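You operate a simulated robot arm through the tools that you are given. There is no shell and no other tool. Be economical: measure what you need, move in short steps, check, and stop when the job is done.

You are at the controls of a simulated two-armed robot. One attempt, no reset.

TASK
Pick up the steel vessel with one hand, pass it to the other hand and put it on the tester bench. Set down upright: steel vessel.

Only the result counts: the job must be done as asked and must still hold three seconds after the hand-in. Knocking over, shifting, dropping, spilling or breaking anything else fails it.

THE ROBOT
Two 7-joint arms with two-finger parallel grippers on one trunk, on a base that drives. Base frame: it is fixed to the floor where the robot stands at the start and does not move with it; the origin is under the middle of the robot, x ahead of it, y to its left, z up; the surface under the hand at the start is at about z = 800. Lengths are in mm, angles in degrees, forces in N, time in s.
The left shoulder is at the start at [60, 189, 1178], the right one opposite. With the tool pointing down near the work surface each hand reaches from about 100 to 640 mm from the robot's upright axis, wherever it stands, measured 20 degrees to its own side. Places, roughly: tester bench [3900, 3100, 800]. Payload 3.43 kg a hand.
Tool frame (each hand has its own): the origin (TCP) lies between the finger pads and is the grasp point; the fingertips stand 30 mm ahead of it; z points along the fingers, y is the line along which they close. Largest opening 94 mm; finger width 28, thickness 10; the body of the gripper, 50 by 96 mm, starts 55 mm behind the TCP.
Orientation is told as [roll, pitch, yaw] about the base's x, y, z axes, in that order, counted from this pose: with the fingers straight down and closing along the base's y, the tool's x points along the base's -x, its y along +y and its z along -z.

THE INTERFACE
- The arms move only by the tool play_rows. It takes "left_plan", "right_plan" or both (then of equal length, played together; a hand with none holds still); each is a list that holds one entry, the list of rows, each a list of 6 numbers: the shift along the base's x, y, z in cm, then the turn, a rotation vector about the base's x, y, z in degrees. In form: [[[x, y, z, wx, wy, wz], ...]]. A call has 1 to 8 rows; each row is the pose to reach, as a shift and turn from the pose commanded when the call began. "left_grip" and "right_grip" are, for a hand that has rows, the opening in per cent of the stroke, from 0 (shut) to 100 (fully open), set as the call begins (left out, the last holds). Rows are played at 5 a second. More than 50 mm and 8.6 degrees between two rows, or a gripper value outside its range, and nothing of the call is played. A pose out of reach is approached as far as the arm can. The call stops where the force on the tool passes 40 N (or 10 N more than at its start, if that is more) or the arm is blocked; 0.2 s more then pass. The fingers move at their own pace (about 153 mm/s each) and stop on an object; they squeeze with about 43 N. The grip force told is the motor's: it shows also when the fingers shut on nothing. Time passes only in rows, and 0.2 s behind the last, so rows that repeat a pose let the fingers close. The reply holds the time, the measured pose of the TCP, the force on the tool along the base axes, the opening and the grip force, in the units named above and with some noise, with the torque about the TCP (base axes, N m) and any sound that the robot's microphone picked up.
- Cameras (640 x 400 px; columns grow to the right, rows downward): "scene" is now at [11, 10.6, 1722.2]; the picture's right is [0.14, -0.99, 0.00], its down [-0.81, -0.11, -0.58] and it looks along [0.57, 0.08, -0.82] (base axes); focal length 266 px, centre (320, 200). "left" rides on the left gripper at [76, -14, -102] in its tool frame; the picture's right is [0.18, 0.98, 0.00], its down [-0.75, 0.14, -0.64] and it looks along [-0.63, 0.12, 0.77] (tool axes); focal length 243 px, centre (320, 200). "right" rides on the right gripper at [76, 14, -102] in its tool frame; the picture's right is [-0.18, 0.98, 0.00], its down [-0.75, -0.14, -0.64] and it looks along [-0.63, -0.12, 0.77] (tool axes); focal length 243 px, centre (320, 200). There is no depth. A picture from a camera that has moved, and an enlarged one, comes with that camera's place and axes in the base frame and with its lens.
- get_image(camera): a new picture of that camera. No time passes.
- move_column(by): slides the trunk up (or, below 0, down) by that many mm; the arms and the scene camera ride with it, the base frame stays. It gives what a move gives, with no picture.
- base_move(legs): drives the robot by 1 to 6 legs, each [ahead, left, turn to the left] in mm, mm and degrees, along the robot's own axes; the way and the turn of a leg run together, so that a leg with both is an arc; at most 1500 mm and 180 degrees a leg. The arms and the cameras ride along, it lands a little off, and it stops where it bumps. It gives what a move gives.
- aim_head(pan, tilt): turns the head with the scene camera to pan (to the left, within 86 degrees either way) and tilt (down, from -29 to 69), counted from straight ahead of the robot. It gives what a move gives.
- inspect(camera, box): a new picture of the part [left, top, right, bottom] of that camera's present view, enlarged. No time passes.
- hand_in(): hands the job in; it is judged then, once.

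Go step by step. Nothing tells you exact positions but the pictures and the camera data: compare them with the known pose of the tool, close in by small moves and look again before you grip or let go. The budget is 120 turns and 100 pictures, counting those below and the enlarged ones. Unless the task says otherwise, let go and move clear before handing in, and close with one line.

The tools are called after "Call:" as name(argument=value, ...) on one line, values as JSON. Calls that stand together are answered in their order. play_rows: Moves the arms, as the interface text tells. Its arguments: {"type":"object","properties":{"left_plan":{"type":"array"},"left_grip":{"type":"number"},"right_plan":{"type":"array"},"right_grip":{"type":"number"}},"required":[]} The other tools are called the same way: move_column (by) slides the trunk up or down; base_move (legs) drives the base; aim_head (pan, tilt) turns the head that bears the scene camera; get_image (camera) takes a picture; inspect (camera, box) takes an enlarged picture of a part of a camera's view; hand_in () hands the job in.

At the start:

```text
clock: 0.0
left_tool_pos: [374.2, 246.4, 1076.0]
left_tcp_rot: [0.0, 0.1, -0.1]
left_contact_force: [-0.1, 0.3, -0.3]
left_torque: [0.02, 0.0, 0.02]
left_grip_width: 94.0
left_gripper_force: 0.0
right_tool_pos: [346.9, -42.4, 1087.5]
right_tcp_rot: [0.1, -0.1, 0.0]
right_contact_force: [0.0, -0.4, -0.3]
right_torque: [-0.03, 0.0, 0.03]
right_grip_width: 94.0
right_gripper_force: 0.1
trunk travel left (down, up): [-850.0, 140.0]
robot x, y, heading: [0.3, 2.1, -0.1]
head pan, tilt: [7.9, 54.9]
```

scene: 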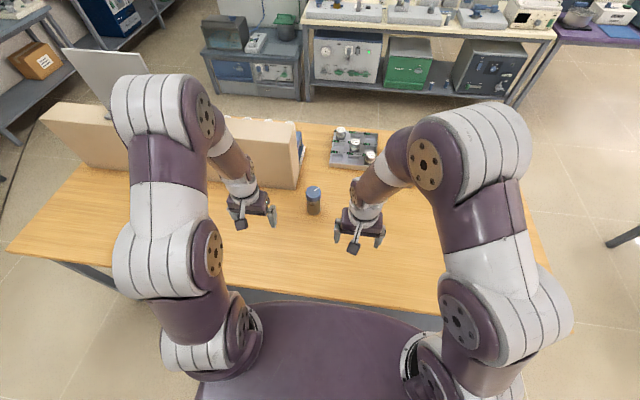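
right: 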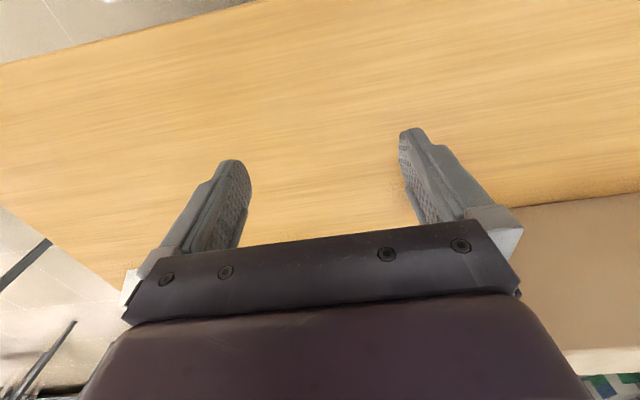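
left: 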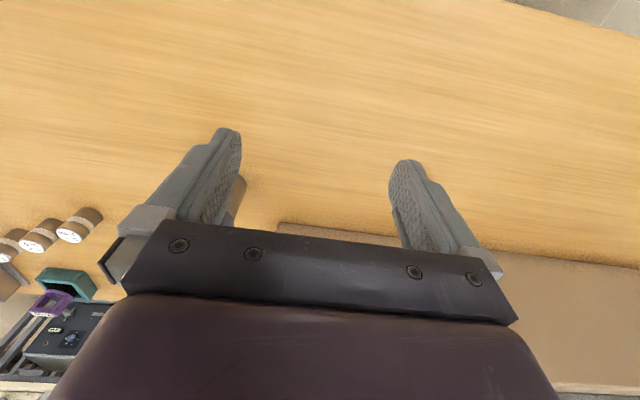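

I see a small canister near (314,200) in the scene picture between the two hands. I'll enlarge it to identify it.

Call:
inspect(camera="scene", box=[220, 110, 420, 260])

Call:
aim_head(pan=40, tilt=15)

Call:
get_image(camera="scene")

```text
2.67 times, centred on (320, 185) of scene
camera zoom: at [11.0, 10.6, 1722.2], right [0.14, -0.99, 0.0], down [-0.81, -0.11, -0.58], along [0.57, 0.08, -0.82], focal length 710 px, centre (320, 240)
```

zoom: 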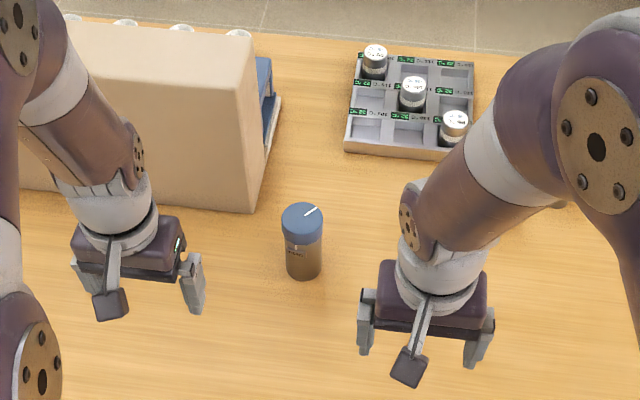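

```text
clock: 1.1
left_tool_pos: [376.1, 247.2, 1076.5]
left_tcp_rot: [0.0, 0.1, 0.1]
left_contact_force: [0.7, -0.3, 0.0]
left_torque: [0.0, -0.01, 0.0]
left_grip_width: 94.0
left_gripper_force: 0.1
right_tool_pos: [345.9, -42.4, 1087.1]
right_tcp_rot: [0.0, 0.1, 0.1]
right_contact_force: [0.2, -0.8, 0.2]
right_torque: [0.01, 0.01, -0.01]
right_grip_width: 94.0
right_gripper_force: 0.1
trunk travel left (down, up): [-850.0, 140.0]
robot x, y, heading: [-1.8, -2.6, -0.2]
head pan, tilt: [40.0, 15.0]
```

```text
95 pictures are left
camera scene: at [11.1, 60.7, 1782.2], right [0.64, -0.77, 0.0], down [-0.2, -0.17, -0.97], along [0.74, 0.62, -0.26], focal length 266 px, centre (320, 200)
```

scene: 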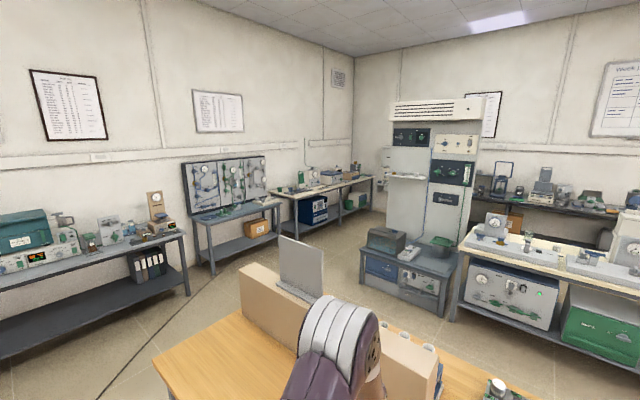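

The likely vessel is the canister with the blue cap, but other jars stand by the box and in the rack. I'll look closer at both and at the bench.

Call:
inspect(camera="scene", box=[260, 150, 400, 240])

Call:
move_column(by=140)

Call:
aim_head(pan=8, tilt=50)

Call:
get_image(camera="scene")

Call:
inspect(camera="scene", box=[280, 170, 350, 230])

```text
4.44 times, centred on (330, 195) of scene
camera zoom: at [11.1, 60.7, 1782.2], right [0.64, -0.77, 0.0], down [-0.2, -0.17, -0.97], along [0.74, 0.62, -0.26], focal length 1184 px, centre (276, 222)
```

zoom: 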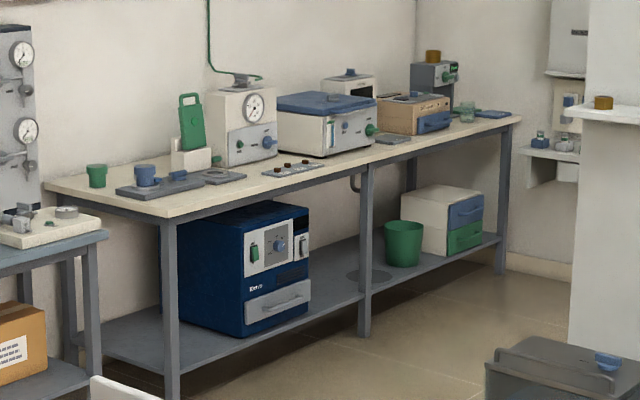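

```text
clock: 2.7
left_tool_pos: [374.7, 246.5, 1216.9]
left_tcp_rot: [0.0, 0.0, 0.0]
left_contact_force: [0.3, -0.4, 0.4]
left_torque: [0.0, 0.01, -0.03]
left_grip_width: 93.8
left_gripper_force: 0.0
right_tool_pos: [347.2, -42.7, 1227.6]
right_tcp_rot: [0.0, 0.0, 0.1]
right_contact_force: [-0.7, -0.3, 0.1]
right_torque: [0.01, -0.02, -0.02]
right_grip_width: 93.8
right_gripper_force: 0.0
trunk travel left (down, up): [-990.0, 0.0]
robot x, y, heading: [1.8, 0.0, 0.2]
head pan, tilt: [40.0, 15.0]
```

```text
clock: 3.7
left_tool_pos: [374.2, 246.6, 1216.6]
left_tcp_rot: [0.0, 0.0, 0.0]
left_contact_force: [-1.2, -0.1, 0.7]
left_torque: [0.0, -0.02, 0.01]
left_grip_width: 94.1
left_gripper_force: 0.1
right_tool_pos: [347.6, -42.2, 1228.1]
right_tcp_rot: [0.0, 0.0, 0.0]
right_contact_force: [0.4, 0.1, 0.1]
right_torque: [0.0, -0.02, -0.03]
right_grip_width: 93.8
right_gripper_force: 0.0
trunk travel left (down, up): [-990.0, 0.0]
robot x, y, heading: [1.5, 1.3, -0.1]
head pan, tilt: [8.0, 50.0]
```

```text
93 pictures are left
camera scene: at [15.6, 11.5, 1868.6], right [0.14, -0.99, 0.0], down [-0.76, -0.11, -0.64], along [0.64, 0.09, -0.77], focal length 266 px, centre (320, 200)
```

scene: 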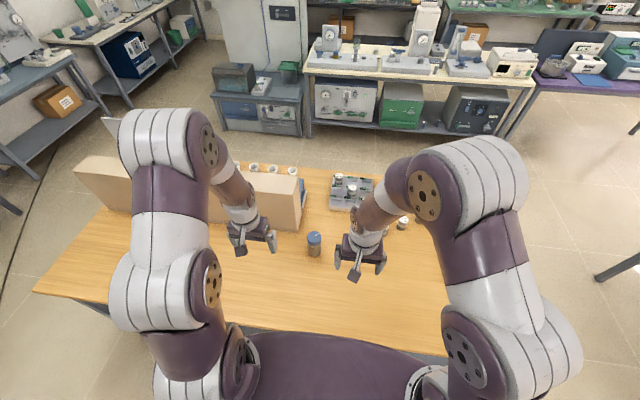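

```text
6.67 times, centred on (315, 200) of scene
camera zoom: at [15.6, 11.5, 1868.6], right [0.14, -0.99, 0.0], down [-0.76, -0.11, -0.64], along [0.64, 0.09, -0.77], focal length 1776 px, centre (353, 200)
```

zoom: 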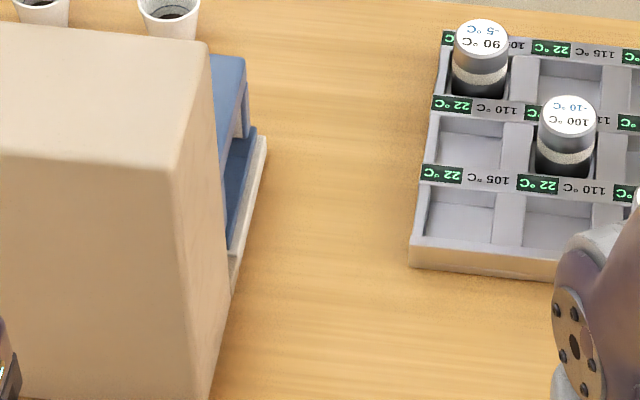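

Rack vessels carry temperature labels; I'll look at the blue-capped canister and the item near the right hand.

Call:
inspect(camera="scene", box=[290, 220, 340, 270])

Call:
inspect(camera="scene", box=[330, 165, 430, 240])

Call:
inspect(camera="scene", box=[70, 130, 320, 290])

```text
8.00 times, centred on (315, 245) of scene
camera zoom: at [15.6, 11.5, 1868.6], right [0.14, -0.99, 0.0], down [-0.76, -0.11, -0.64], along [0.64, 0.09, -0.77], focal length 2131 px, centre (360, -160)
```

zoom: 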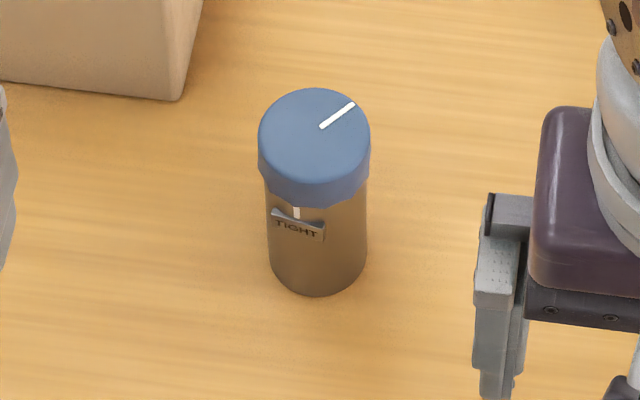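

```text
5.33 times, centred on (380, 202) of scene
camera zoom: at [15.6, 11.5, 1868.6], right [0.14, -0.99, 0.0], down [-0.76, -0.11, -0.64], along [0.64, 0.09, -0.77], focal length 1420 px, centre (0, 187)
```

zoom: 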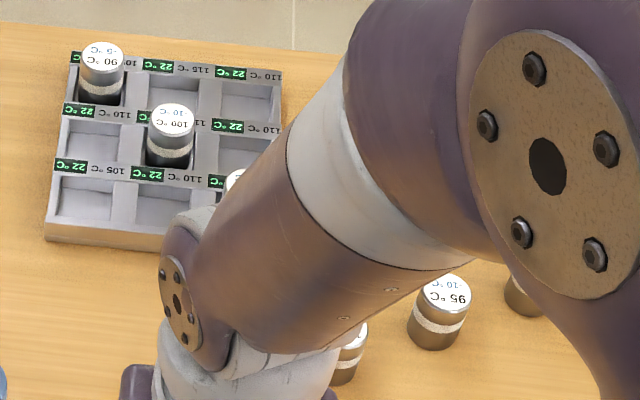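

```text
2.50 times, centred on (195, 210) of scene
camera zoom: at [15.6, 11.5, 1868.6], right [0.14, -0.99, 0.0], down [-0.76, -0.11, -0.64], along [0.64, 0.09, -0.77], focal length 666 px, centre (632, 175)
```

zoom: 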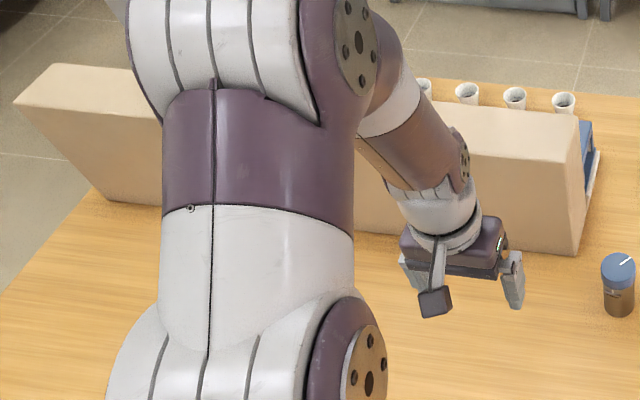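

The blue-capped canister with the "TIGHT" plate (about [590,115], ~135 tall, ~52 wide) is the steel vessel. Its cap mark isn't aligned with "TIGHT", so I'll grip only the body. I'll lower the trunk again and turn the right hand to point left (+y), tilted slightly down, camera on top.

Call:
move_column(by=-140)

Call:
play_rows(right_plan=[[[0, -1.5, 0, 4.18, 4.18, -5.97], [0, -3, 0, 8.37, 8.37, -11.9], [1, -4.5, 0, 12.5, 12.5, -17.9], [2, -6, 0, 16.7, 16.7, -23.9], [3, -7.5, 0, 20.9, 20.9, -29.9], [4, -9, 0, 25.1, 25.1, -35.8], [5, -10, 0, 29.3, 29.3, -41.8], [6, -11, 0, 33.5, 33.5, -47.8]]])

Call:
play_rows(right_plan=[[[1, 0, -1, 4.2, 4.2, -5.97], [2, 0, -2, 8.4, 8.4, -11.9], [3, 0, -3, 12.6, 12.6, -17.9], [4, 0, -4, 16.8, 16.8, -23.9], [5, 0, -5, 20.9, 20.9, -29.9]]])

Call:
aim_head(pan=0, tilt=50)

Call:
get_image(camera="scene")

Call:
get_image(camera="right")

```text
clock: 5.4
left_tool_pos: [373.5, 245.7, 1075.7]
left_tcp_rot: [0.0, 0.0, 0.0]
left_contact_force: [0.1, 0.7, 0.1]
left_torque: [0.02, -0.04, 0.03]
left_grip_width: 94.1
left_gripper_force: 0.1
right_tool_pos: [346.7, -42.4, 1086.6]
right_tcp_rot: [0.0, 0.0, 0.0]
right_contact_force: [0.7, -0.1, 0.5]
right_torque: [0.02, -0.01, -0.03]
right_grip_width: 93.8
right_gripper_force: 0.1
trunk travel left (down, up): [-850.0, 140.0]
robot x, y, heading: [-2.6, -2.1, 0.1]
head pan, tilt: [8.0, 50.0]
```

```text
clock: 7.2
left_tool_pos: [375.4, 245.4, 1077.3]
left_tcp_rot: [0.0, 0.0, 0.0]
left_contact_force: [-0.3, -0.3, 0.0]
left_torque: [0.0, -0.03, -0.02]
left_grip_width: 93.9
left_gripper_force: 0.1
right_tool_pos: [377.3, -135.6, 1065.7]
right_tcp_rot: [19.1, 41.2, -42.4]
right_contact_force: [-0.4, -0.9, 0.5]
right_torque: [0.05, -0.02, -0.03]
right_grip_width: 94.0
right_gripper_force: 0.1
right hand out of reach, approached as far as the arm can: row 7, 8
trunk travel left (down, up): [-850.0, 140.0]
robot x, y, heading: [-1.7, -0.6, -0.2]
head pan, tilt: [8.0, 50.0]
```

```text
clock: 8.4
left_tool_pos: [372.8, 244.4, 1078.9]
left_tcp_rot: [0.2, -0.2, 0.0]
left_contact_force: [-0.5, -1.1, -0.3]
left_torque: [0.04, -0.02, 0.0]
left_grip_width: 94.1
left_gripper_force: 0.0
right_tool_pos: [240.5, -125.8, 963.4]
right_tcp_rot: [0.1, 68.8, -90.1]
right_contact_force: [-1.6, -0.6, -0.8]
right_torque: [0.03, -0.06, -0.08]
right_grip_width: 94.0
right_gripper_force: 0.1
right hand out of reach, approached as far as the arm can: row 1, 2, 3, 4, 5
trunk travel left (down, up): [-850.0, 140.0]
robot x, y, heading: [-0.6, 0.7, -0.0]
head pan, tilt: [8.0, 50.0]
```

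```text
clock: 9.1
left_tool_pos: [373.7, 245.3, 1077.5]
left_tcp_rot: [0.0, 0.0, 0.0]
left_contact_force: [-0.2, -0.5, 0.7]
left_torque: [-0.02, -0.01, 0.0]
left_grip_width: 94.0
left_gripper_force: 0.0
right_tool_pos: [241.6, -125.1, 962.3]
right_tcp_rot: [0.0, 68.5, -90.1]
right_contact_force: [0.2, 0.0, -0.2]
right_torque: [-0.03, 0.04, 0.0]
right_grip_width: 94.2
right_gripper_force: 0.1
trunk travel left (down, up): [-850.0, 140.0]
robot x, y, heading: [3.0, -0.2, 0.2]
head pan, tilt: [0.0, 50.0]
```

```text
88 pictures are left
camera scene: at [15.6, -0.8, 1728.5], right [0.0, -1.0, 0.0], down [-0.77, 0.0, -0.64], along [0.64, 0.0, -0.77], focal length 266 px, centre (320, 200)
```

scene: 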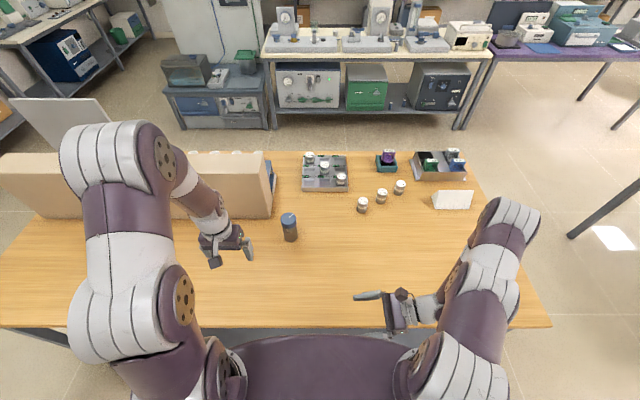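

```text
87 pictures are left
camera right: at [256.3, -190.9, 1070.0], right [0.98, -0.07, -0.17], down [-0.14, -0.87, -0.47], along [-0.12, 0.48, -0.87], focal length 243 px, centre (320, 200)
```

right: 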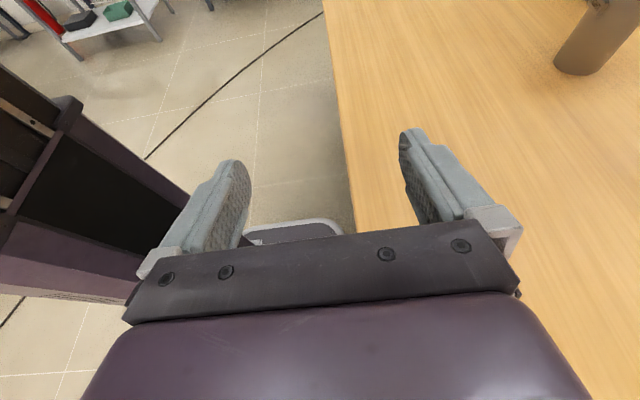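

The orientation is reached, but the position was pulled back. I'll try moving forward in this orientation.

Call:
play_rows(right_plan=[[[4, 0, 0, 0, 0, 0], [8, 0, 0, 0, 0, 0], [12, 0, 0, 0, 0, 0], [16, 0, 0, 0, 0, 0], [20, 0, 0, 0, 0, 0], [24, 0, 0, 0, 0, 0], [28, 0, 0, 0, 0, 0], [32, 0, 0, 0, 0, 0]]])

Call:
get_image(camera="scene")

```text
clock: 10.9
left_tool_pos: [374.4, 246.4, 1075.6]
left_tcp_rot: [0.0, -0.1, 0.1]
left_contact_force: [0.1, 0.4, 0.3]
left_torque: [-0.02, 0.0, 0.02]
left_grip_width: 93.8
left_gripper_force: 0.0
right_tool_pos: [235.7, -132.9, 957.9]
right_tcp_rot: [-0.2, 70.1, -90.2]
right_contact_force: [0.3, -0.1, 0.3]
right_torque: [-0.02, 0.0, -0.01]
right_grip_width: 94.0
right_gripper_force: 0.1
right hand out of reach, approached as far as the arm can: row 1, 2, 3, 4, 5, 6, 7, 8
trunk travel left (down, up): [-850.0, 140.0]
robot x, y, heading: [1.1, 1.4, 0.3]
head pan, tilt: [0.0, 50.0]
```

```text
86 pictures are left
camera scene: at [16.5, 0.7, 1728.5], right [0.0, -1.0, 0.0], down [-0.77, 0.0, -0.64], along [0.64, 0.0, -0.77], focal length 266 px, centre (320, 200)
```

scene: 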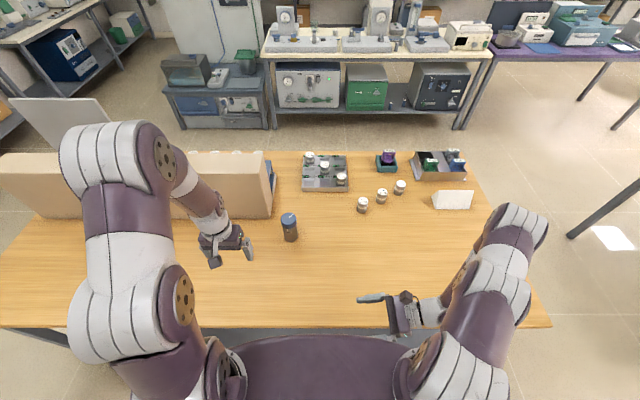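

That camera-on-top orientation is at the wrist's limit. I'll go back and use the natural one: fingers pointing forward-left and about 35° down, camera below.

Call:
play_rows(right_plan=[[[1, 0, 2, -4.18, -4.18, 5.97], [2, 0, 4, -8.37, -8.37, 11.9], [4, 0, 6, -12.5, -12.5, 17.9], [6, 0, 8, -16.7, -16.7, 23.9], [7, 0, 10, -20.9, -20.9, 29.9], [8, 0, 12, -25.1, -25.1, 35.8], [10, 0, 13, -29.3, -29.3, 41.8], [11, 0, 13, -33.5, -33.5, 47.8]]])

Call:
play_rows(right_plan=[[[0, 0, 0, -4.2, -4.2, 5.97], [0, 0, 0, -8.4, -8.4, 11.9], [0, 0, 0, -12.6, -12.6, 17.9], [0, 0, 0, -16.8, -16.8, 23.9], [0, 0, 0, -20.9, -20.9, 29.9]]])

```text
clock: 12.7
left_tool_pos: [374.7, 247.2, 1076.8]
left_tcp_rot: [0.0, 0.0, 0.0]
left_contact_force: [0.5, -0.1, -0.6]
left_torque: [-0.01, -0.02, 0.03]
left_grip_width: 93.9
left_gripper_force: 0.1
right_tool_pos: [345.2, -132.7, 1085.5]
right_tcp_rot: [15.6, 25.0, -27.0]
right_contact_force: [0.1, -0.7, 0.4]
right_torque: [0.01, 0.02, 0.02]
right_grip_width: 93.8
right_gripper_force: 0.1
trunk travel left (down, up): [-850.0, 140.0]
robot x, y, heading: [-2.1, 0.6, 0.1]
head pan, tilt: [0.0, 50.0]
```

```text
clock: 13.9
left_tool_pos: [374.6, 245.8, 1076.9]
left_tcp_rot: [0.0, 0.0, -0.1]
left_contact_force: [-0.3, -0.1, 0.1]
left_torque: [-0.03, 0.0, -0.01]
left_grip_width: 94.1
left_gripper_force: 0.0
right_tool_pos: [346.1, -133.0, 1087.3]
right_tcp_rot: [-0.1, 0.0, 0.0]
right_contact_force: [-0.8, 0.2, 0.7]
right_torque: [0.01, 0.01, 0.0]
right_grip_width: 94.2
right_gripper_force: 0.0
trunk travel left (down, up): [-850.0, 140.0]
robot x, y, heading: [0.7, -2.5, -0.1]
head pan, tilt: [0.0, 50.0]
```

Call:
play_rows(right_plan=[[[1, 0.5, 0, 2.9, -5.58, 5.58], [2, 1, 0, 5.8, -11.16, 11.16], [3, 1.5, 0, 8.7, -16.7, 16.7], [4, 2, 0, 11.6, -22.3, 22.3], [5, 2.5, 0, 14.5, -27.9, 27.9], [6, 3, 0, 17.4, -33.5, 33.5], [7, 3.5, 0, 20.3, -39.1, 39.1], [8, 4, 0, 23.2, -44.6, 44.6]]])

Call:
play_rows(right_plan=[[[2, 2, -2, 1.55, -3, 3], [4, 4, -4, 3.1, -6, 6], [5, 6, -6, 3.1, -6, 6], [6, 8, -8, 3.1, -6, 6]]])

Call:
get_image(camera="scene")

Call:
get_image(camera="right")

```text
clock: 15.7
left_tool_pos: [376.1, 245.9, 1077.2]
left_tcp_rot: [0.0, 0.0, 0.0]
left_contact_force: [-0.2, -0.1, -0.5]
left_torque: [-0.02, -0.01, 0.03]
left_grip_width: 93.8
left_gripper_force: 0.0
right_tool_pos: [426.6, -95.5, 1087.5]
right_tcp_rot: [4.2, -48.9, 45.9]
right_contact_force: [-0.2, 0.4, -1.3]
right_torque: [0.02, 0.01, 0.04]
right_grip_width: 94.3
right_gripper_force: 0.1
trunk travel left (down, up): [-850.0, 140.0]
robot x, y, heading: [1.8, 1.9, 0.1]
head pan, tilt: [0.0, 50.0]
```

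```text
clock: 16.7
left_tool_pos: [375.9, 246.7, 1076.1]
left_tcp_rot: [0.0, 0.1, 0.0]
left_contact_force: [0.5, 1.0, -0.2]
left_torque: [0.02, 0.01, -0.02]
left_grip_width: 93.8
left_gripper_force: 0.1
right_tool_pos: [487.9, -9.5, 1005.4]
right_tcp_rot: [-0.1, -55.0, 55.1]
right_contact_force: [-0.1, -0.5, 0.7]
right_torque: [0.04, -0.01, 0.01]
right_grip_width: 94.0
right_gripper_force: 0.1
trunk travel left (down, up): [-850.0, 140.0]
robot x, y, heading: [-1.1, 2.9, -0.2]
head pan, tilt: [0.0, 50.0]
```

```text
85 pictures are left
camera scene: at [18.1, 1.4, 1728.5], right [0.0, -1.0, 0.0], down [-0.77, 0.0, -0.64], along [0.64, 0.0, -0.77], focal length 266 px, centre (320, 200)
```

scene: 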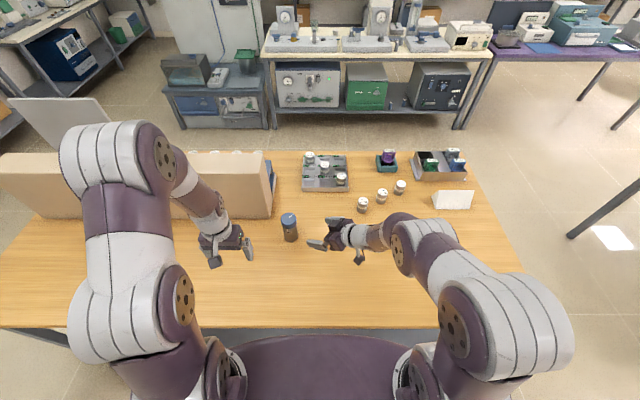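

```text
84 pictures are left
camera right: at [403.7, -104.9, 1001.8], right [-0.75, 0.65, 0.15], down [0.06, -0.16, 0.99], along [0.66, 0.74, 0.08], focal length 243 px, centre (320, 200)
```

right: 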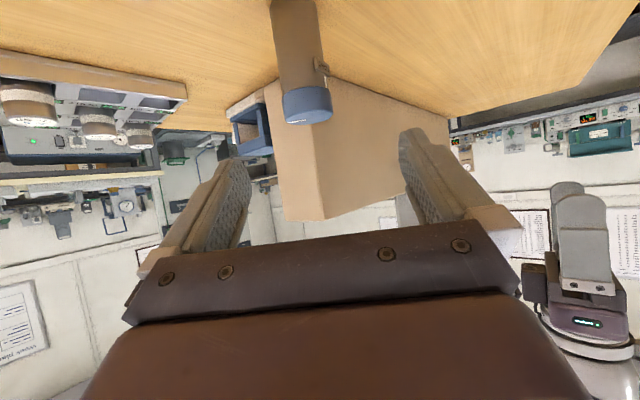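

Good: this orientation works. I'll enlarge both views to pin the vessel's position, height and plate.

Call:
inspect(camera="right", box=[240, 0, 370, 130])

Call:
inspect(camera="scene", box=[260, 200, 360, 260])

```text
3.08 times, centred on (305, 65) of right
camera zoom: at [403.7, -104.9, 1001.8], right [-0.75, 0.65, 0.15], down [0.06, -0.16, 0.99], along [0.66, 0.74, 0.08], focal length 746 px, centre (366, 615)
```

zoom: 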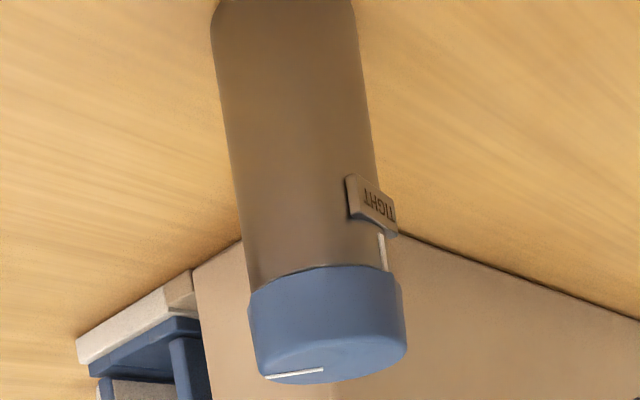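

```text
6.40 times, centred on (310, 230) of scene
camera zoom: at [18.1, 1.4, 1728.5], right [0.0, -1.0, 0.0], down [-0.77, 0.0, -0.64], along [0.64, 0.0, -0.77], focal length 1704 px, centre (384, 8)
```

zoom: 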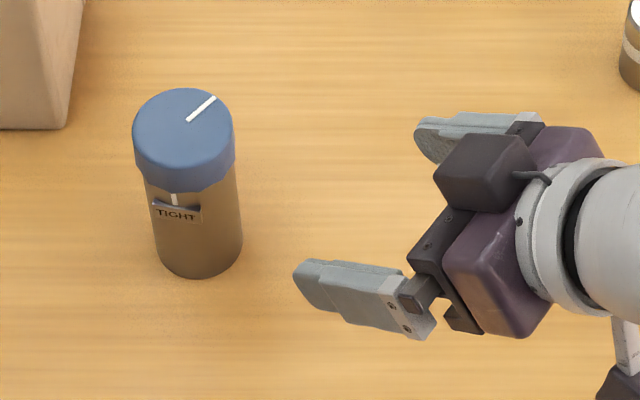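

Triangulated: vessel axis about [597,118], 121 tall, lid bottom near z 894, plate around z 861–881 on its near-left side. I'll test the approach azimuth of 80° so that the other hand's fingers later clear the plate.

Call:
play_rows(right_plan=[[[3, 0, 0, 0, 0, 8.3], [6, 0, 0, 0, 0, 16.6], [9, 0, 0, 0, 0, 25], [9, 1, -4, 0, 0, 25], [9, 1, -8, 0, 0, 25], [9, 1, -10, 0, 0, 25]]])

Call:
get_image(camera="right")

Call:
get_image(camera="scene")

```text
clock: 18.1
left_tool_pos: [374.3, 245.2, 1077.5]
left_tcp_rot: [0.0, 0.0, 0.0]
left_contact_force: [-0.1, 0.7, 0.9]
left_torque: [-0.03, 0.02, 0.0]
left_grip_width: 94.0
left_gripper_force: 0.0
right_tool_pos: [574.8, -3.7, 905.7]
right_tcp_rot: [0.1, -55.0, 80.0]
right_contact_force: [0.2, -0.2, -0.9]
right_torque: [0.03, 0.01, 0.02]
right_grip_width: 94.0
right_gripper_force: 0.0
trunk travel left (down, up): [-850.0, 140.0]
robot x, y, heading: [1.8, -0.1, 0.1]
head pan, tilt: [0.0, 50.0]
```

```text
81 pictures are left
camera right: at [538.7, -125.9, 902.5], right [-0.95, 0.27, 0.15], down [0.12, -0.12, 0.99], along [0.29, 0.95, 0.08], focal length 243 px, centre (320, 200)
```

right: 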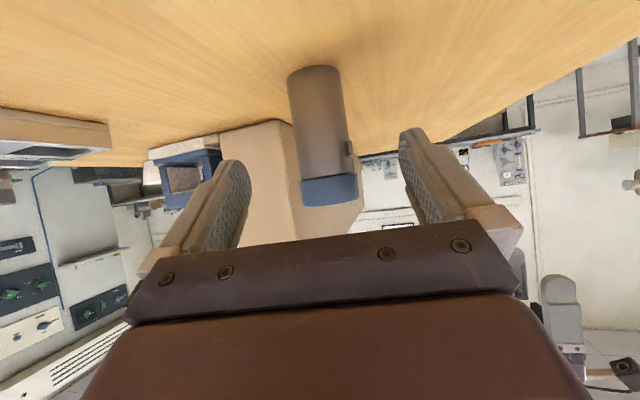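

```text
80 pictures are left
camera scene: at [17.0, 0.2, 1728.6], right [0.0, -1.0, 0.0], down [-0.77, 0.0, -0.64], along [0.64, 0.0, -0.77], focal length 266 px, centre (320, 200)
```

scene: 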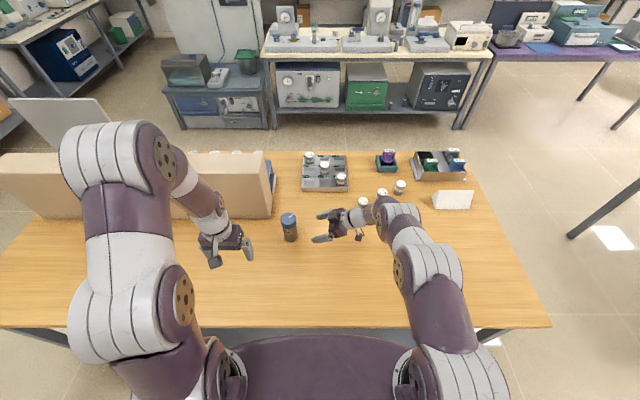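

Reachable. I need to check clearance between the wrist and the small bottles at the right.

Call:
inspect(camera="scene", box=[270, 165, 430, 265])

Call:
inspect(camera="right", box=[240, 40, 420, 220])

```text
4.00 times, centred on (350, 215) of scene
camera zoom: at [17.0, 0.2, 1728.6], right [0.0, -1.0, 0.0], down [-0.77, 0.0, -0.64], along [0.64, 0.0, -0.77], focal length 1065 px, centre (200, 140)
```

zoom: 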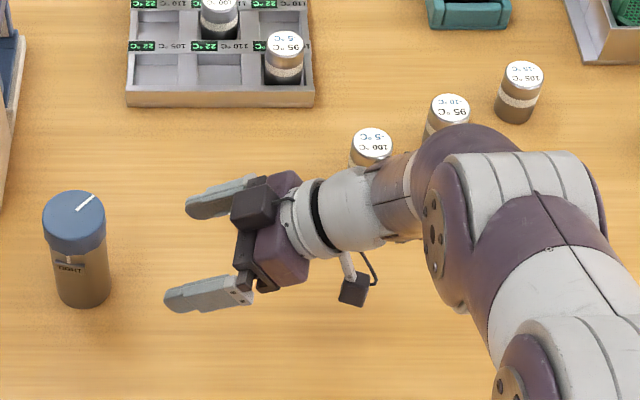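

```text
2.22 times, centred on (330, 130) of right
camera zoom: at [538.7, -125.9, 902.5], right [-0.95, 0.27, 0.15], down [0.12, -0.12, 0.99], along [0.29, 0.95, 0.08], focal length 539 px, centre (298, 356)
```

zoom: 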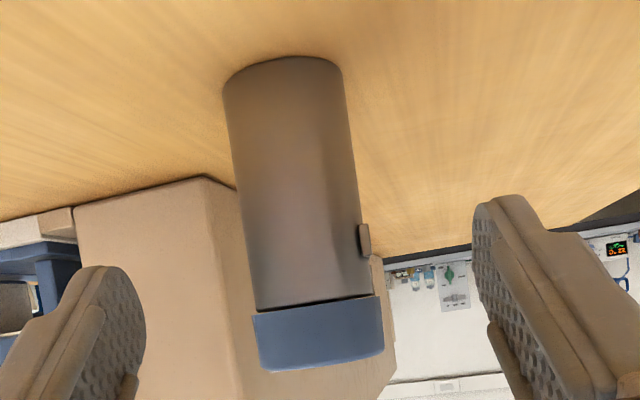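

Clearances look fine (bottles start at x≈723; the wrist stays below 630). I'll descend to z≈836, check, then advance.

Call:
play_rows(right_plan=[[[0, 0, -3, 0, 0, 0], [0.2, 0, -6, 0, 0, 0], [0.4, 1, -7, 0, 0, 0], [0.7, 3, -7, 0, 0, 0], [1.1, 5, -7, 0, 0, 0]]])

Call:
get_image(camera="right")

Call:
inspect(camera="scene", box=[270, 165, 430, 265])

```text
clock: 19.3
left_tool_pos: [375.4, 246.7, 1077.1]
left_tcp_rot: [-0.1, 0.0, 0.0]
left_contact_force: [-0.3, -0.2, -0.9]
left_torque: [-0.02, -0.02, -0.04]
left_grip_width: 93.9
left_gripper_force: 0.1
right_tool_pos: [582.9, 37.6, 838.3]
right_tcp_rot: [0.0, -54.9, 80.1]
right_contact_force: [-0.6, -0.4, -0.4]
right_torque: [0.01, 0.0, 0.05]
right_grip_width: 94.0
right_gripper_force: 0.0
right hand out of reach, approached as far as the arm can: row 2, 3, 4, 5
trunk travel left (down, up): [-850.0, 140.0]
robot x, y, heading: [-0.0, -1.5, 0.1]
head pan, tilt: [0.0, 50.0]
```

```text
77 pictures are left
camera right: at [547.3, -84.0, 834.6], right [-0.95, 0.28, 0.15], down [0.12, -0.12, 0.99], along [0.29, 0.95, 0.08], focal length 243 px, centre (320, 200)
```

right: 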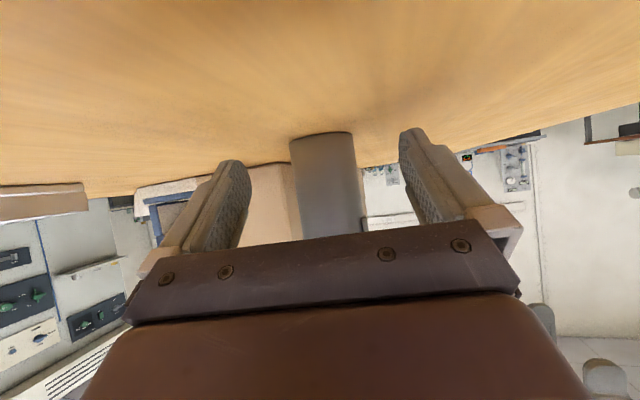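

```text
4.00 times, centred on (350, 215) of scene
camera zoom: at [16.4, 0.6, 1728.5], right [0.0, -1.0, 0.0], down [-0.77, 0.0, -0.64], along [0.64, 0.0, -0.77], focal length 1065 px, centre (200, 140)
```

zoom: 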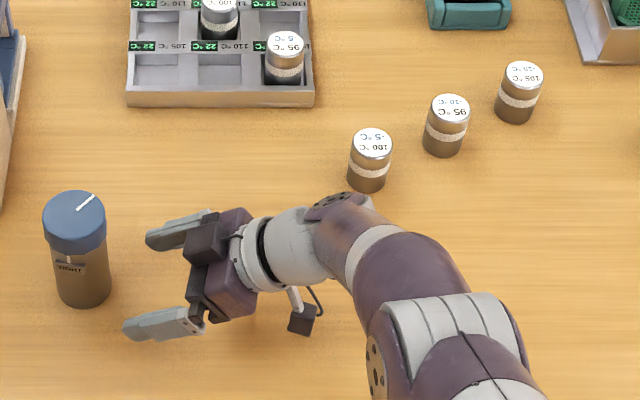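

The arm runs out of reach slightly here. I'll retract the hand and shift the base left so that the vessel sits more to the right arm's side.

Call:
play_rows(right_plan=[[[-0.5, -4, 0, 0, 0, 0], [-1, -8, 2, 0, 0, 0], [-2, -12, 3, 0, 0, 0], [-2, -15, 4, 0, 0, 0]]])

Call:
base_move(legs=[[0, 150, 0]])

Call:
get_image(camera="scene")

```text
clock: 20.3
left_tool_pos: [374.0, 245.7, 1077.3]
left_tcp_rot: [0.1, 0.1, 0.0]
left_contact_force: [-0.3, -0.2, 0.7]
left_torque: [-0.02, -0.02, 0.01]
left_grip_width: 93.9
left_gripper_force: 0.0
right_tool_pos: [518.7, -61.7, 878.4]
right_tcp_rot: [-0.2, -54.7, 80.2]
right_contact_force: [0.0, -0.7, -0.1]
right_torque: [0.01, 0.02, 0.0]
right_grip_width: 94.1
right_gripper_force: 0.1
right hand out of reach, approached as far as the arm can: row 1, 2, 3, 4
trunk travel left (down, up): [-850.0, 140.0]
robot x, y, heading: [1.3, 0.2, -0.2]
head pan, tilt: [0.0, 50.0]
```

```text
clock: 21.7
left_tool_pos: [375.3, 397.8, 1076.9]
left_tcp_rot: [0.1, 0.0, -0.2]
left_contact_force: [-0.2, 0.0, -0.6]
left_torque: [0.03, 0.0, -0.02]
left_grip_width: 94.1
left_gripper_force: 0.1
right_tool_pos: [519.4, 90.9, 876.7]
right_tcp_rot: [0.0, -54.8, 79.9]
right_contact_force: [0.2, 0.6, 0.7]
right_torque: [-0.01, 0.0, -0.01]
right_grip_width: 94.1
right_gripper_force: 0.2
trunk travel left (down, up): [-850.0, 140.0]
robot x, y, heading: [-2.2, 155.1, -0.3]
head pan, tilt: [0.0, 50.0]
```

```text
75 pictures are left
camera scene: at [17.0, 152.6, 1728.5], right [0.0, -1.0, 0.0], down [-0.77, 0.0, -0.64], along [0.64, 0.0, -0.77], focal length 266 px, centre (320, 200)
```

scene: 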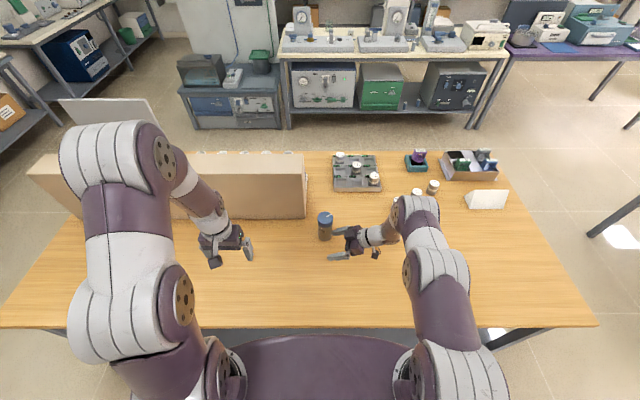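

The hand ended close to the vessel; I'll check for contact.

Call:
inspect(camera="scene", box=[290, 180, 450, 280])

Call:
get_image(camera="right")

```text
4.00 times, centred on (370, 230) of scene
camera zoom: at [17.0, 152.6, 1728.5], right [0.0, -1.0, 0.0], down [-0.77, 0.0, -0.64], along [0.64, 0.0, -0.77], focal length 1065 px, centre (120, 80)
```

zoom: 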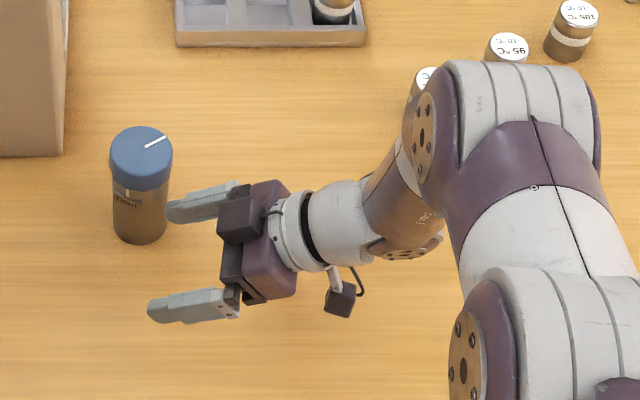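

```text
73 pictures are left
camera right: at [483.1, -30.7, 874.0], right [-0.95, 0.28, 0.15], down [0.12, -0.11, 0.99], along [0.29, 0.95, 0.07], focal length 243 px, centre (320, 200)
```

right: 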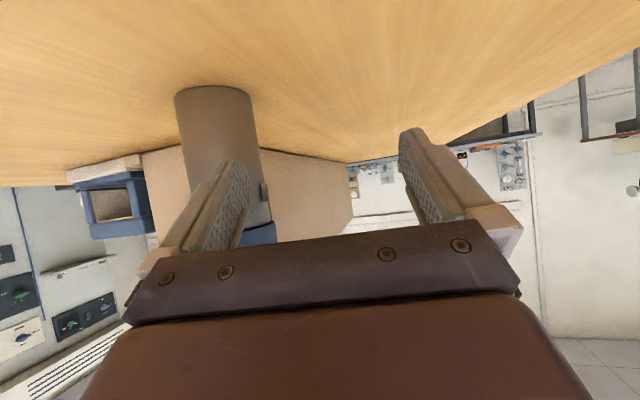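

No contact visible, but it is close. I'll back straight out along −y first, then line up.

Call:
play_rows(right_plan=[[[-0.5, -3, 0, 0, 0, 0], [-1, -6, 0, 0, 0, 0], [-1, -9, 0, 0, 0, 0], [2, -9, 0, 0, 0, 0], [5, -9, 0, 0, 0, 0], [6.5, -8, -1, 0, 0, 0]]])

Call:
get_image(camera="right")

```text
clock: 23.1
left_tool_pos: [375.2, 397.9, 1077.4]
left_tcp_rot: [0.1, 0.0, -0.2]
left_contact_force: [-0.2, -0.8, -0.2]
left_torque: [0.03, 0.02, -0.02]
left_grip_width: 94.2
left_gripper_force: 0.0
right_tool_pos: [519.2, 27.5, 898.2]
right_tcp_rot: [-1.3, -52.6, 80.0]
right_contact_force: [0.5, -0.3, 0.9]
right_torque: [0.0, -0.01, 0.0]
right_grip_width: 93.7
right_gripper_force: 0.1
right hand out of reach, approached as far as the arm can: row 1, 2, 3, 4, 5, 6
trunk travel left (down, up): [-850.0, 140.0]
robot x, y, heading: [-0.3, 153.1, -0.2]
head pan, tilt: [0.0, 50.0]
```

```text
72 pictures are left
camera right: at [480.2, -94.2, 898.7], right [-0.94, 0.3, 0.13], down [0.12, -0.08, 0.99], along [0.31, 0.95, 0.04], focal length 243 px, centre (320, 200)
```

right: 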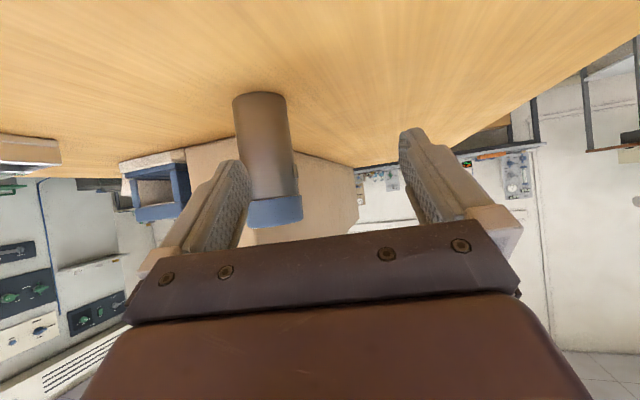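

The limit is the wrist, not distance: higher relative hand positions worked earlier. I'll raise the hand, shift the base back, and lower the trunk instead.

Call:
play_rows(right_plan=[[[0, -1, 4, 0, 0, 0], [0, -1, 8, 0, 0, 0], [2, -1, 12, 0, 0, 0], [4, 0, 14, 0, 0, 0], [6, 0, 14, 0, 0, 0]]])

Call:
base_move(legs=[[0, -150, 0]])

Call:
move_column(by=-120)

Call:
get_image(camera="scene")

```text
clock: 24.3
left_tool_pos: [376.0, 399.0, 1077.8]
left_tcp_rot: [0.0, 0.0, -0.1]
left_contact_force: [-0.6, 0.1, -0.4]
left_torque: [0.0, 0.0, 0.02]
left_grip_width: 94.3
left_gripper_force: 0.1
right_tool_pos: [549.6, 56.9, 1031.9]
right_tcp_rot: [-2.1, -52.1, 79.9]
right_contact_force: [0.3, -0.5, 0.0]
right_torque: [0.03, 0.03, 0.02]
right_grip_width: 94.0
right_gripper_force: 0.1
right hand out of reach, approached as far as the arm can: row 1, 2, 3, 4, 5
trunk travel left (down, up): [-850.0, 140.0]
robot x, y, heading: [-4.1, 153.6, -0.2]
head pan, tilt: [0.0, 50.0]
```

```text
clock: 25.6
left_tool_pos: [374.5, 251.8, 1076.6]
left_tcp_rot: [-0.1, 0.0, -0.2]
left_contact_force: [-0.1, 0.8, -0.2]
left_torque: [-0.02, 0.01, -0.03]
left_grip_width: 93.9
left_gripper_force: 0.2
right_tool_pos: [549.5, -87.4, 1031.5]
right_tcp_rot: [-2.2, -52.1, 79.9]
right_contact_force: [0.5, 0.7, -0.4]
right_torque: [0.02, -0.01, -0.01]
right_grip_width: 94.0
right_gripper_force: 0.1
trunk travel left (down, up): [-850.0, 140.0]
robot x, y, heading: [0.0, 8.7, -0.2]
head pan, tilt: [0.0, 50.0]
```

```text
clock: 27.1
left_tool_pos: [375.1, 252.5, 957.2]
left_tcp_rot: [0.0, -0.1, -0.2]
left_contact_force: [-0.3, -0.3, 0.1]
left_torque: [-0.02, 0.03, 0.0]
left_grip_width: 94.0
left_gripper_force: 0.0
right_tool_pos: [549.1, -88.6, 911.5]
right_tcp_rot: [-2.2, -52.2, 79.9]
right_contact_force: [-0.1, 0.1, 0.4]
right_torque: [0.0, 0.02, 0.0]
right_grip_width: 94.1
right_gripper_force: 0.1
trunk travel left (down, up): [-730.0, 260.0]
robot x, y, heading: [-1.7, 8.4, -0.2]
head pan, tilt: [0.0, 50.0]
```

```text
71 pictures are left
camera scene: at [16.1, 7.4, 1608.6], right [0.0, -1.0, 0.0], down [-0.77, 0.0, -0.64], along [0.64, 0.0, -0.77], focal length 266 px, centre (320, 200)
```

scene: 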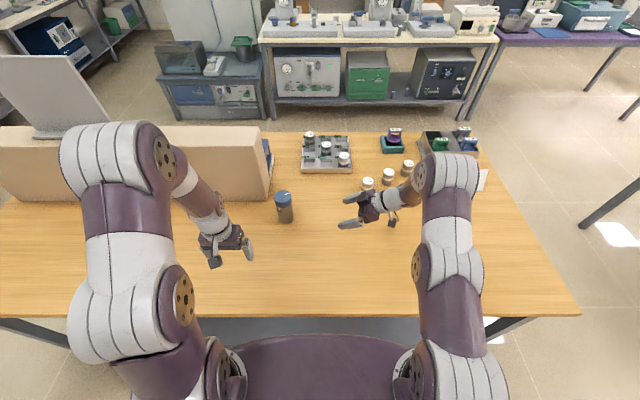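

Call:
play_rows(right_plan=[[[1, 3, 0, 1, 0.3, 0.6], [2, 6, 0, 2, 0.6, 1.2], [2.6, 9, 0, 3.2, 0.8, 1.7], [2.6, 9, -2, 3.2, 0.8, 1.7]]])

Call:
inspect(camera="scene", box=[260, 130, 500, 280])

```text
clock: 28.1
left_tool_pos: [375.2, 251.4, 957.0]
left_tcp_rot: [0.1, 0.0, -0.2]
left_contact_force: [0.0, -0.6, -0.6]
left_torque: [0.0, 0.01, -0.02]
left_grip_width: 93.9
left_gripper_force: 0.1
right_tool_pos: [576.2, 2.6, 891.8]
right_tcp_rot: [0.1, -55.3, 79.8]
right_contact_force: [0.2, 0.2, 0.5]
right_torque: [0.0, 0.02, 0.02]
right_grip_width: 94.0
right_gripper_force: 0.1
trunk travel left (down, up): [-730.0, 260.0]
robot x, y, heading: [5.3, 6.6, 0.1]
head pan, tilt: [0.0, 50.0]
```

```text
2.67 times, centred on (380, 205) of scene
camera zoom: at [16.9, 6.4, 1608.6], right [0.0, -1.0, 0.0], down [-0.77, 0.0, -0.64], along [0.64, 0.0, -0.77], focal length 710 px, centre (160, 187)
```

zoom: 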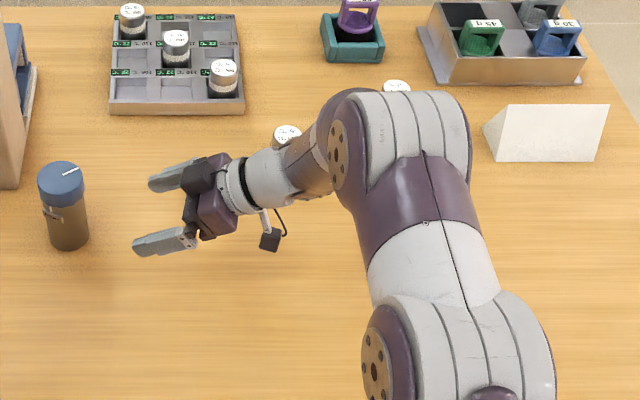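

The reach works now. The plate looks turned compared to before, so I'll take a closer look.

Call:
inspect(camera="scene", box=[250, 170, 330, 240])

Call:
inspect(camera="right", box=[220, 40, 420, 220])

```text
5.71 times, centred on (290, 205) of scene
camera zoom: at [16.9, 6.4, 1608.6], right [0.0, -1.0, 0.0], down [-0.77, 0.0, -0.64], along [0.64, 0.0, -0.77], focal length 1522 px, centre (491, 171)
```

zoom: 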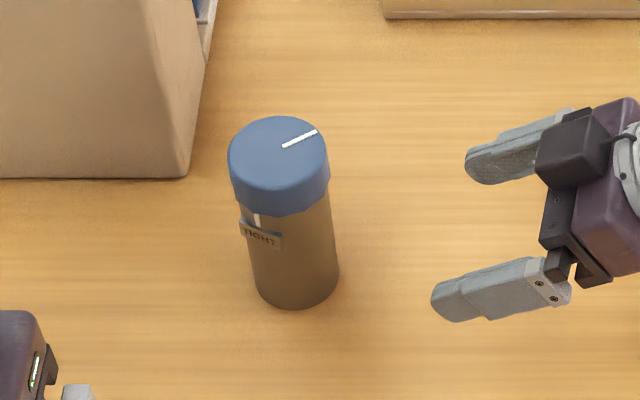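

```text
2.22 times, centred on (320, 130) of right
camera zoom: at [540.6, -118.9, 886.9], right [-0.95, 0.28, 0.15], down [0.12, -0.12, 0.99], along [0.29, 0.95, 0.08], focal length 539 px, centre (320, 356)
```

zoom: 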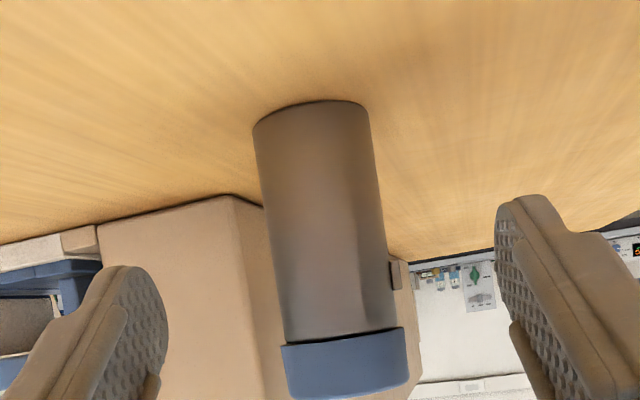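

The vessel was apparently nudged ~13 mm (now about [602,131], upright). I'll descend to z≈836 short of it, then check.

Call:
play_rows(right_plan=[[[0.3, 0, -3, 0, 0, 0], [0.6, 1, -5.6, 0, 0, 0], [1.2, 4, -5.6, 0, 0, 0], [1.5, 5, -5.6, 0, 0, 0]]])

Call:
inspect(camera="right", box=[170, 40, 470, 240])

Call:
inspect(camera="scene", box=[250, 130, 450, 260])

```text
clock: 29.1
left_tool_pos: [375.1, 250.2, 956.7]
left_tcp_rot: [0.0, 0.0, -0.2]
left_contact_force: [-0.9, -0.2, 0.8]
left_torque: [-0.02, 0.03, -0.03]
left_grip_width: 93.8
left_gripper_force: 0.2
right_tool_pos: [588.9, 52.8, 835.1]
right_tcp_rot: [0.0, -55.2, 79.8]
right_contact_force: [0.3, -1.0, 0.3]
right_torque: [-0.02, -0.03, 0.02]
right_grip_width: 94.0
right_gripper_force: 0.1
trunk travel left (down, up): [-730.0, 260.0]
robot x, y, heading: [1.0, 0.7, -0.1]
head pan, tilt: [0.0, 50.0]
```

```text
2.00 times, centred on (320, 140) of right
camera zoom: at [553.1, -68.4, 829.3], right [-0.95, 0.28, 0.15], down [0.12, -0.12, 0.99], along [0.29, 0.95, 0.08], focal length 485 px, centre (320, 320)
```

zoom: 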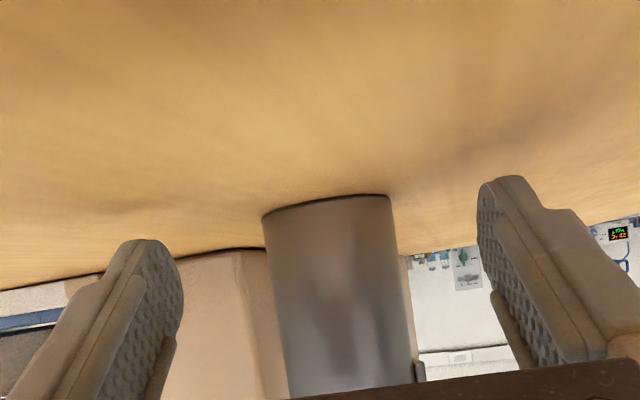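

```text
3.08 times, centred on (350, 195) of scene
camera zoom: at [16.6, 6.6, 1608.5], right [0.0, -1.0, 0.0], down [-0.77, 0.0, -0.64], along [0.64, 0.0, -0.77], focal length 820 px, centre (228, 215)
```

zoom: 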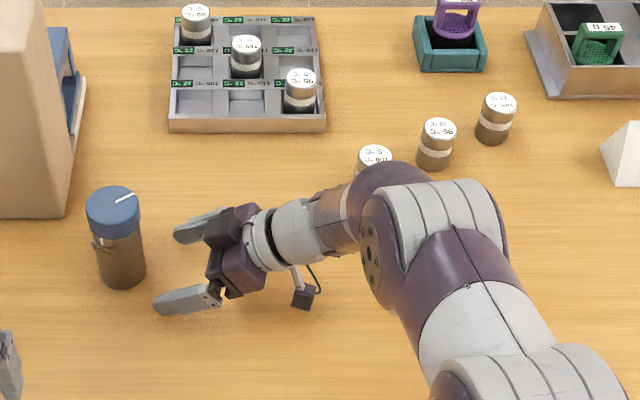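

Vessel is centred between the open fingers. Advancing ~68 mm.

Call:
play_rows(right_plan=[[[0.35, 2, 0, 0, 0, 0], [0.7, 4, 0, 0, 0, 0], [0.95, 5.5, 0, 0, 0, 0], [1.2, 6.8, 0, 0, 0, 0], [1.2, 6.8, 0, 0, 0, 0]]])

Call:
get_image(camera="right")

Call:
inspect(camera="scene", box=[250, 160, 350, 240])

```text
clock: 30.4
left_tool_pos: [376.1, 251.8, 956.6]
left_tcp_rot: [-0.1, 0.0, -0.2]
left_contact_force: [0.2, 0.2, -0.5]
left_torque: [0.01, -0.02, -0.02]
left_grip_width: 93.8
left_gripper_force: 0.1
right_tool_pos: [601.8, 120.4, 834.7]
right_tcp_rot: [0.1, -55.2, 79.6]
right_contact_force: [-0.5, -0.1, 0.5]
right_torque: [-0.03, 0.02, -0.02]
right_grip_width: 93.9
right_gripper_force: 0.0
trunk travel left (down, up): [-730.0, 260.0]
robot x, y, heading: [-0.5, 4.7, -0.1]
head pan, tilt: [0.0, 50.0]
```

```text
65 pictures are left
camera right: at [565.6, -0.6, 830.2], right [-0.95, 0.28, 0.15], down [0.12, -0.12, 0.99], along [0.29, 0.95, 0.08], focal length 243 px, centre (320, 200)
```

right: 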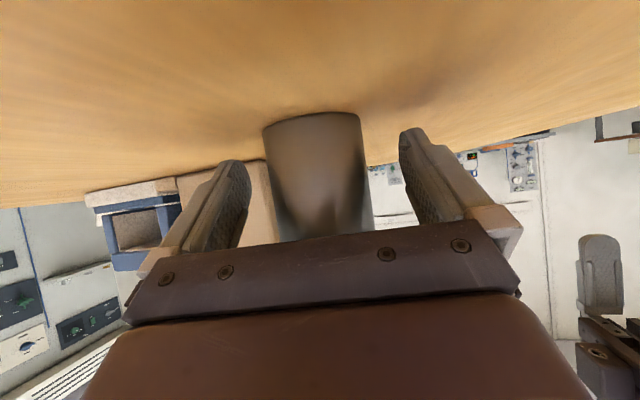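

```text
5.00 times, centred on (300, 200) of scene
camera zoom: at [16.3, 6.9, 1608.5], right [0.0, -1.0, 0.0], down [-0.77, 0.0, -0.64], along [0.64, 0.0, -0.77], focal length 1332 px, centre (420, 200)
```

zoom: 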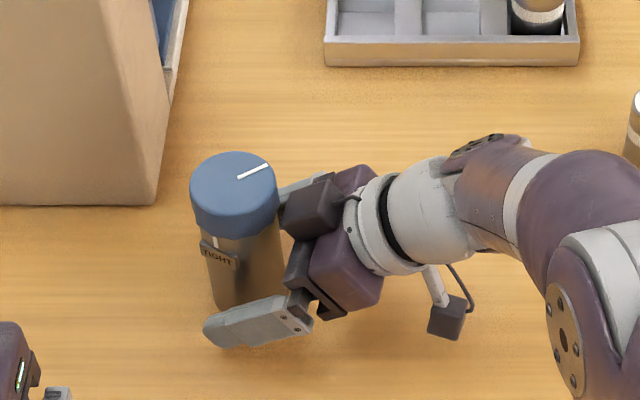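

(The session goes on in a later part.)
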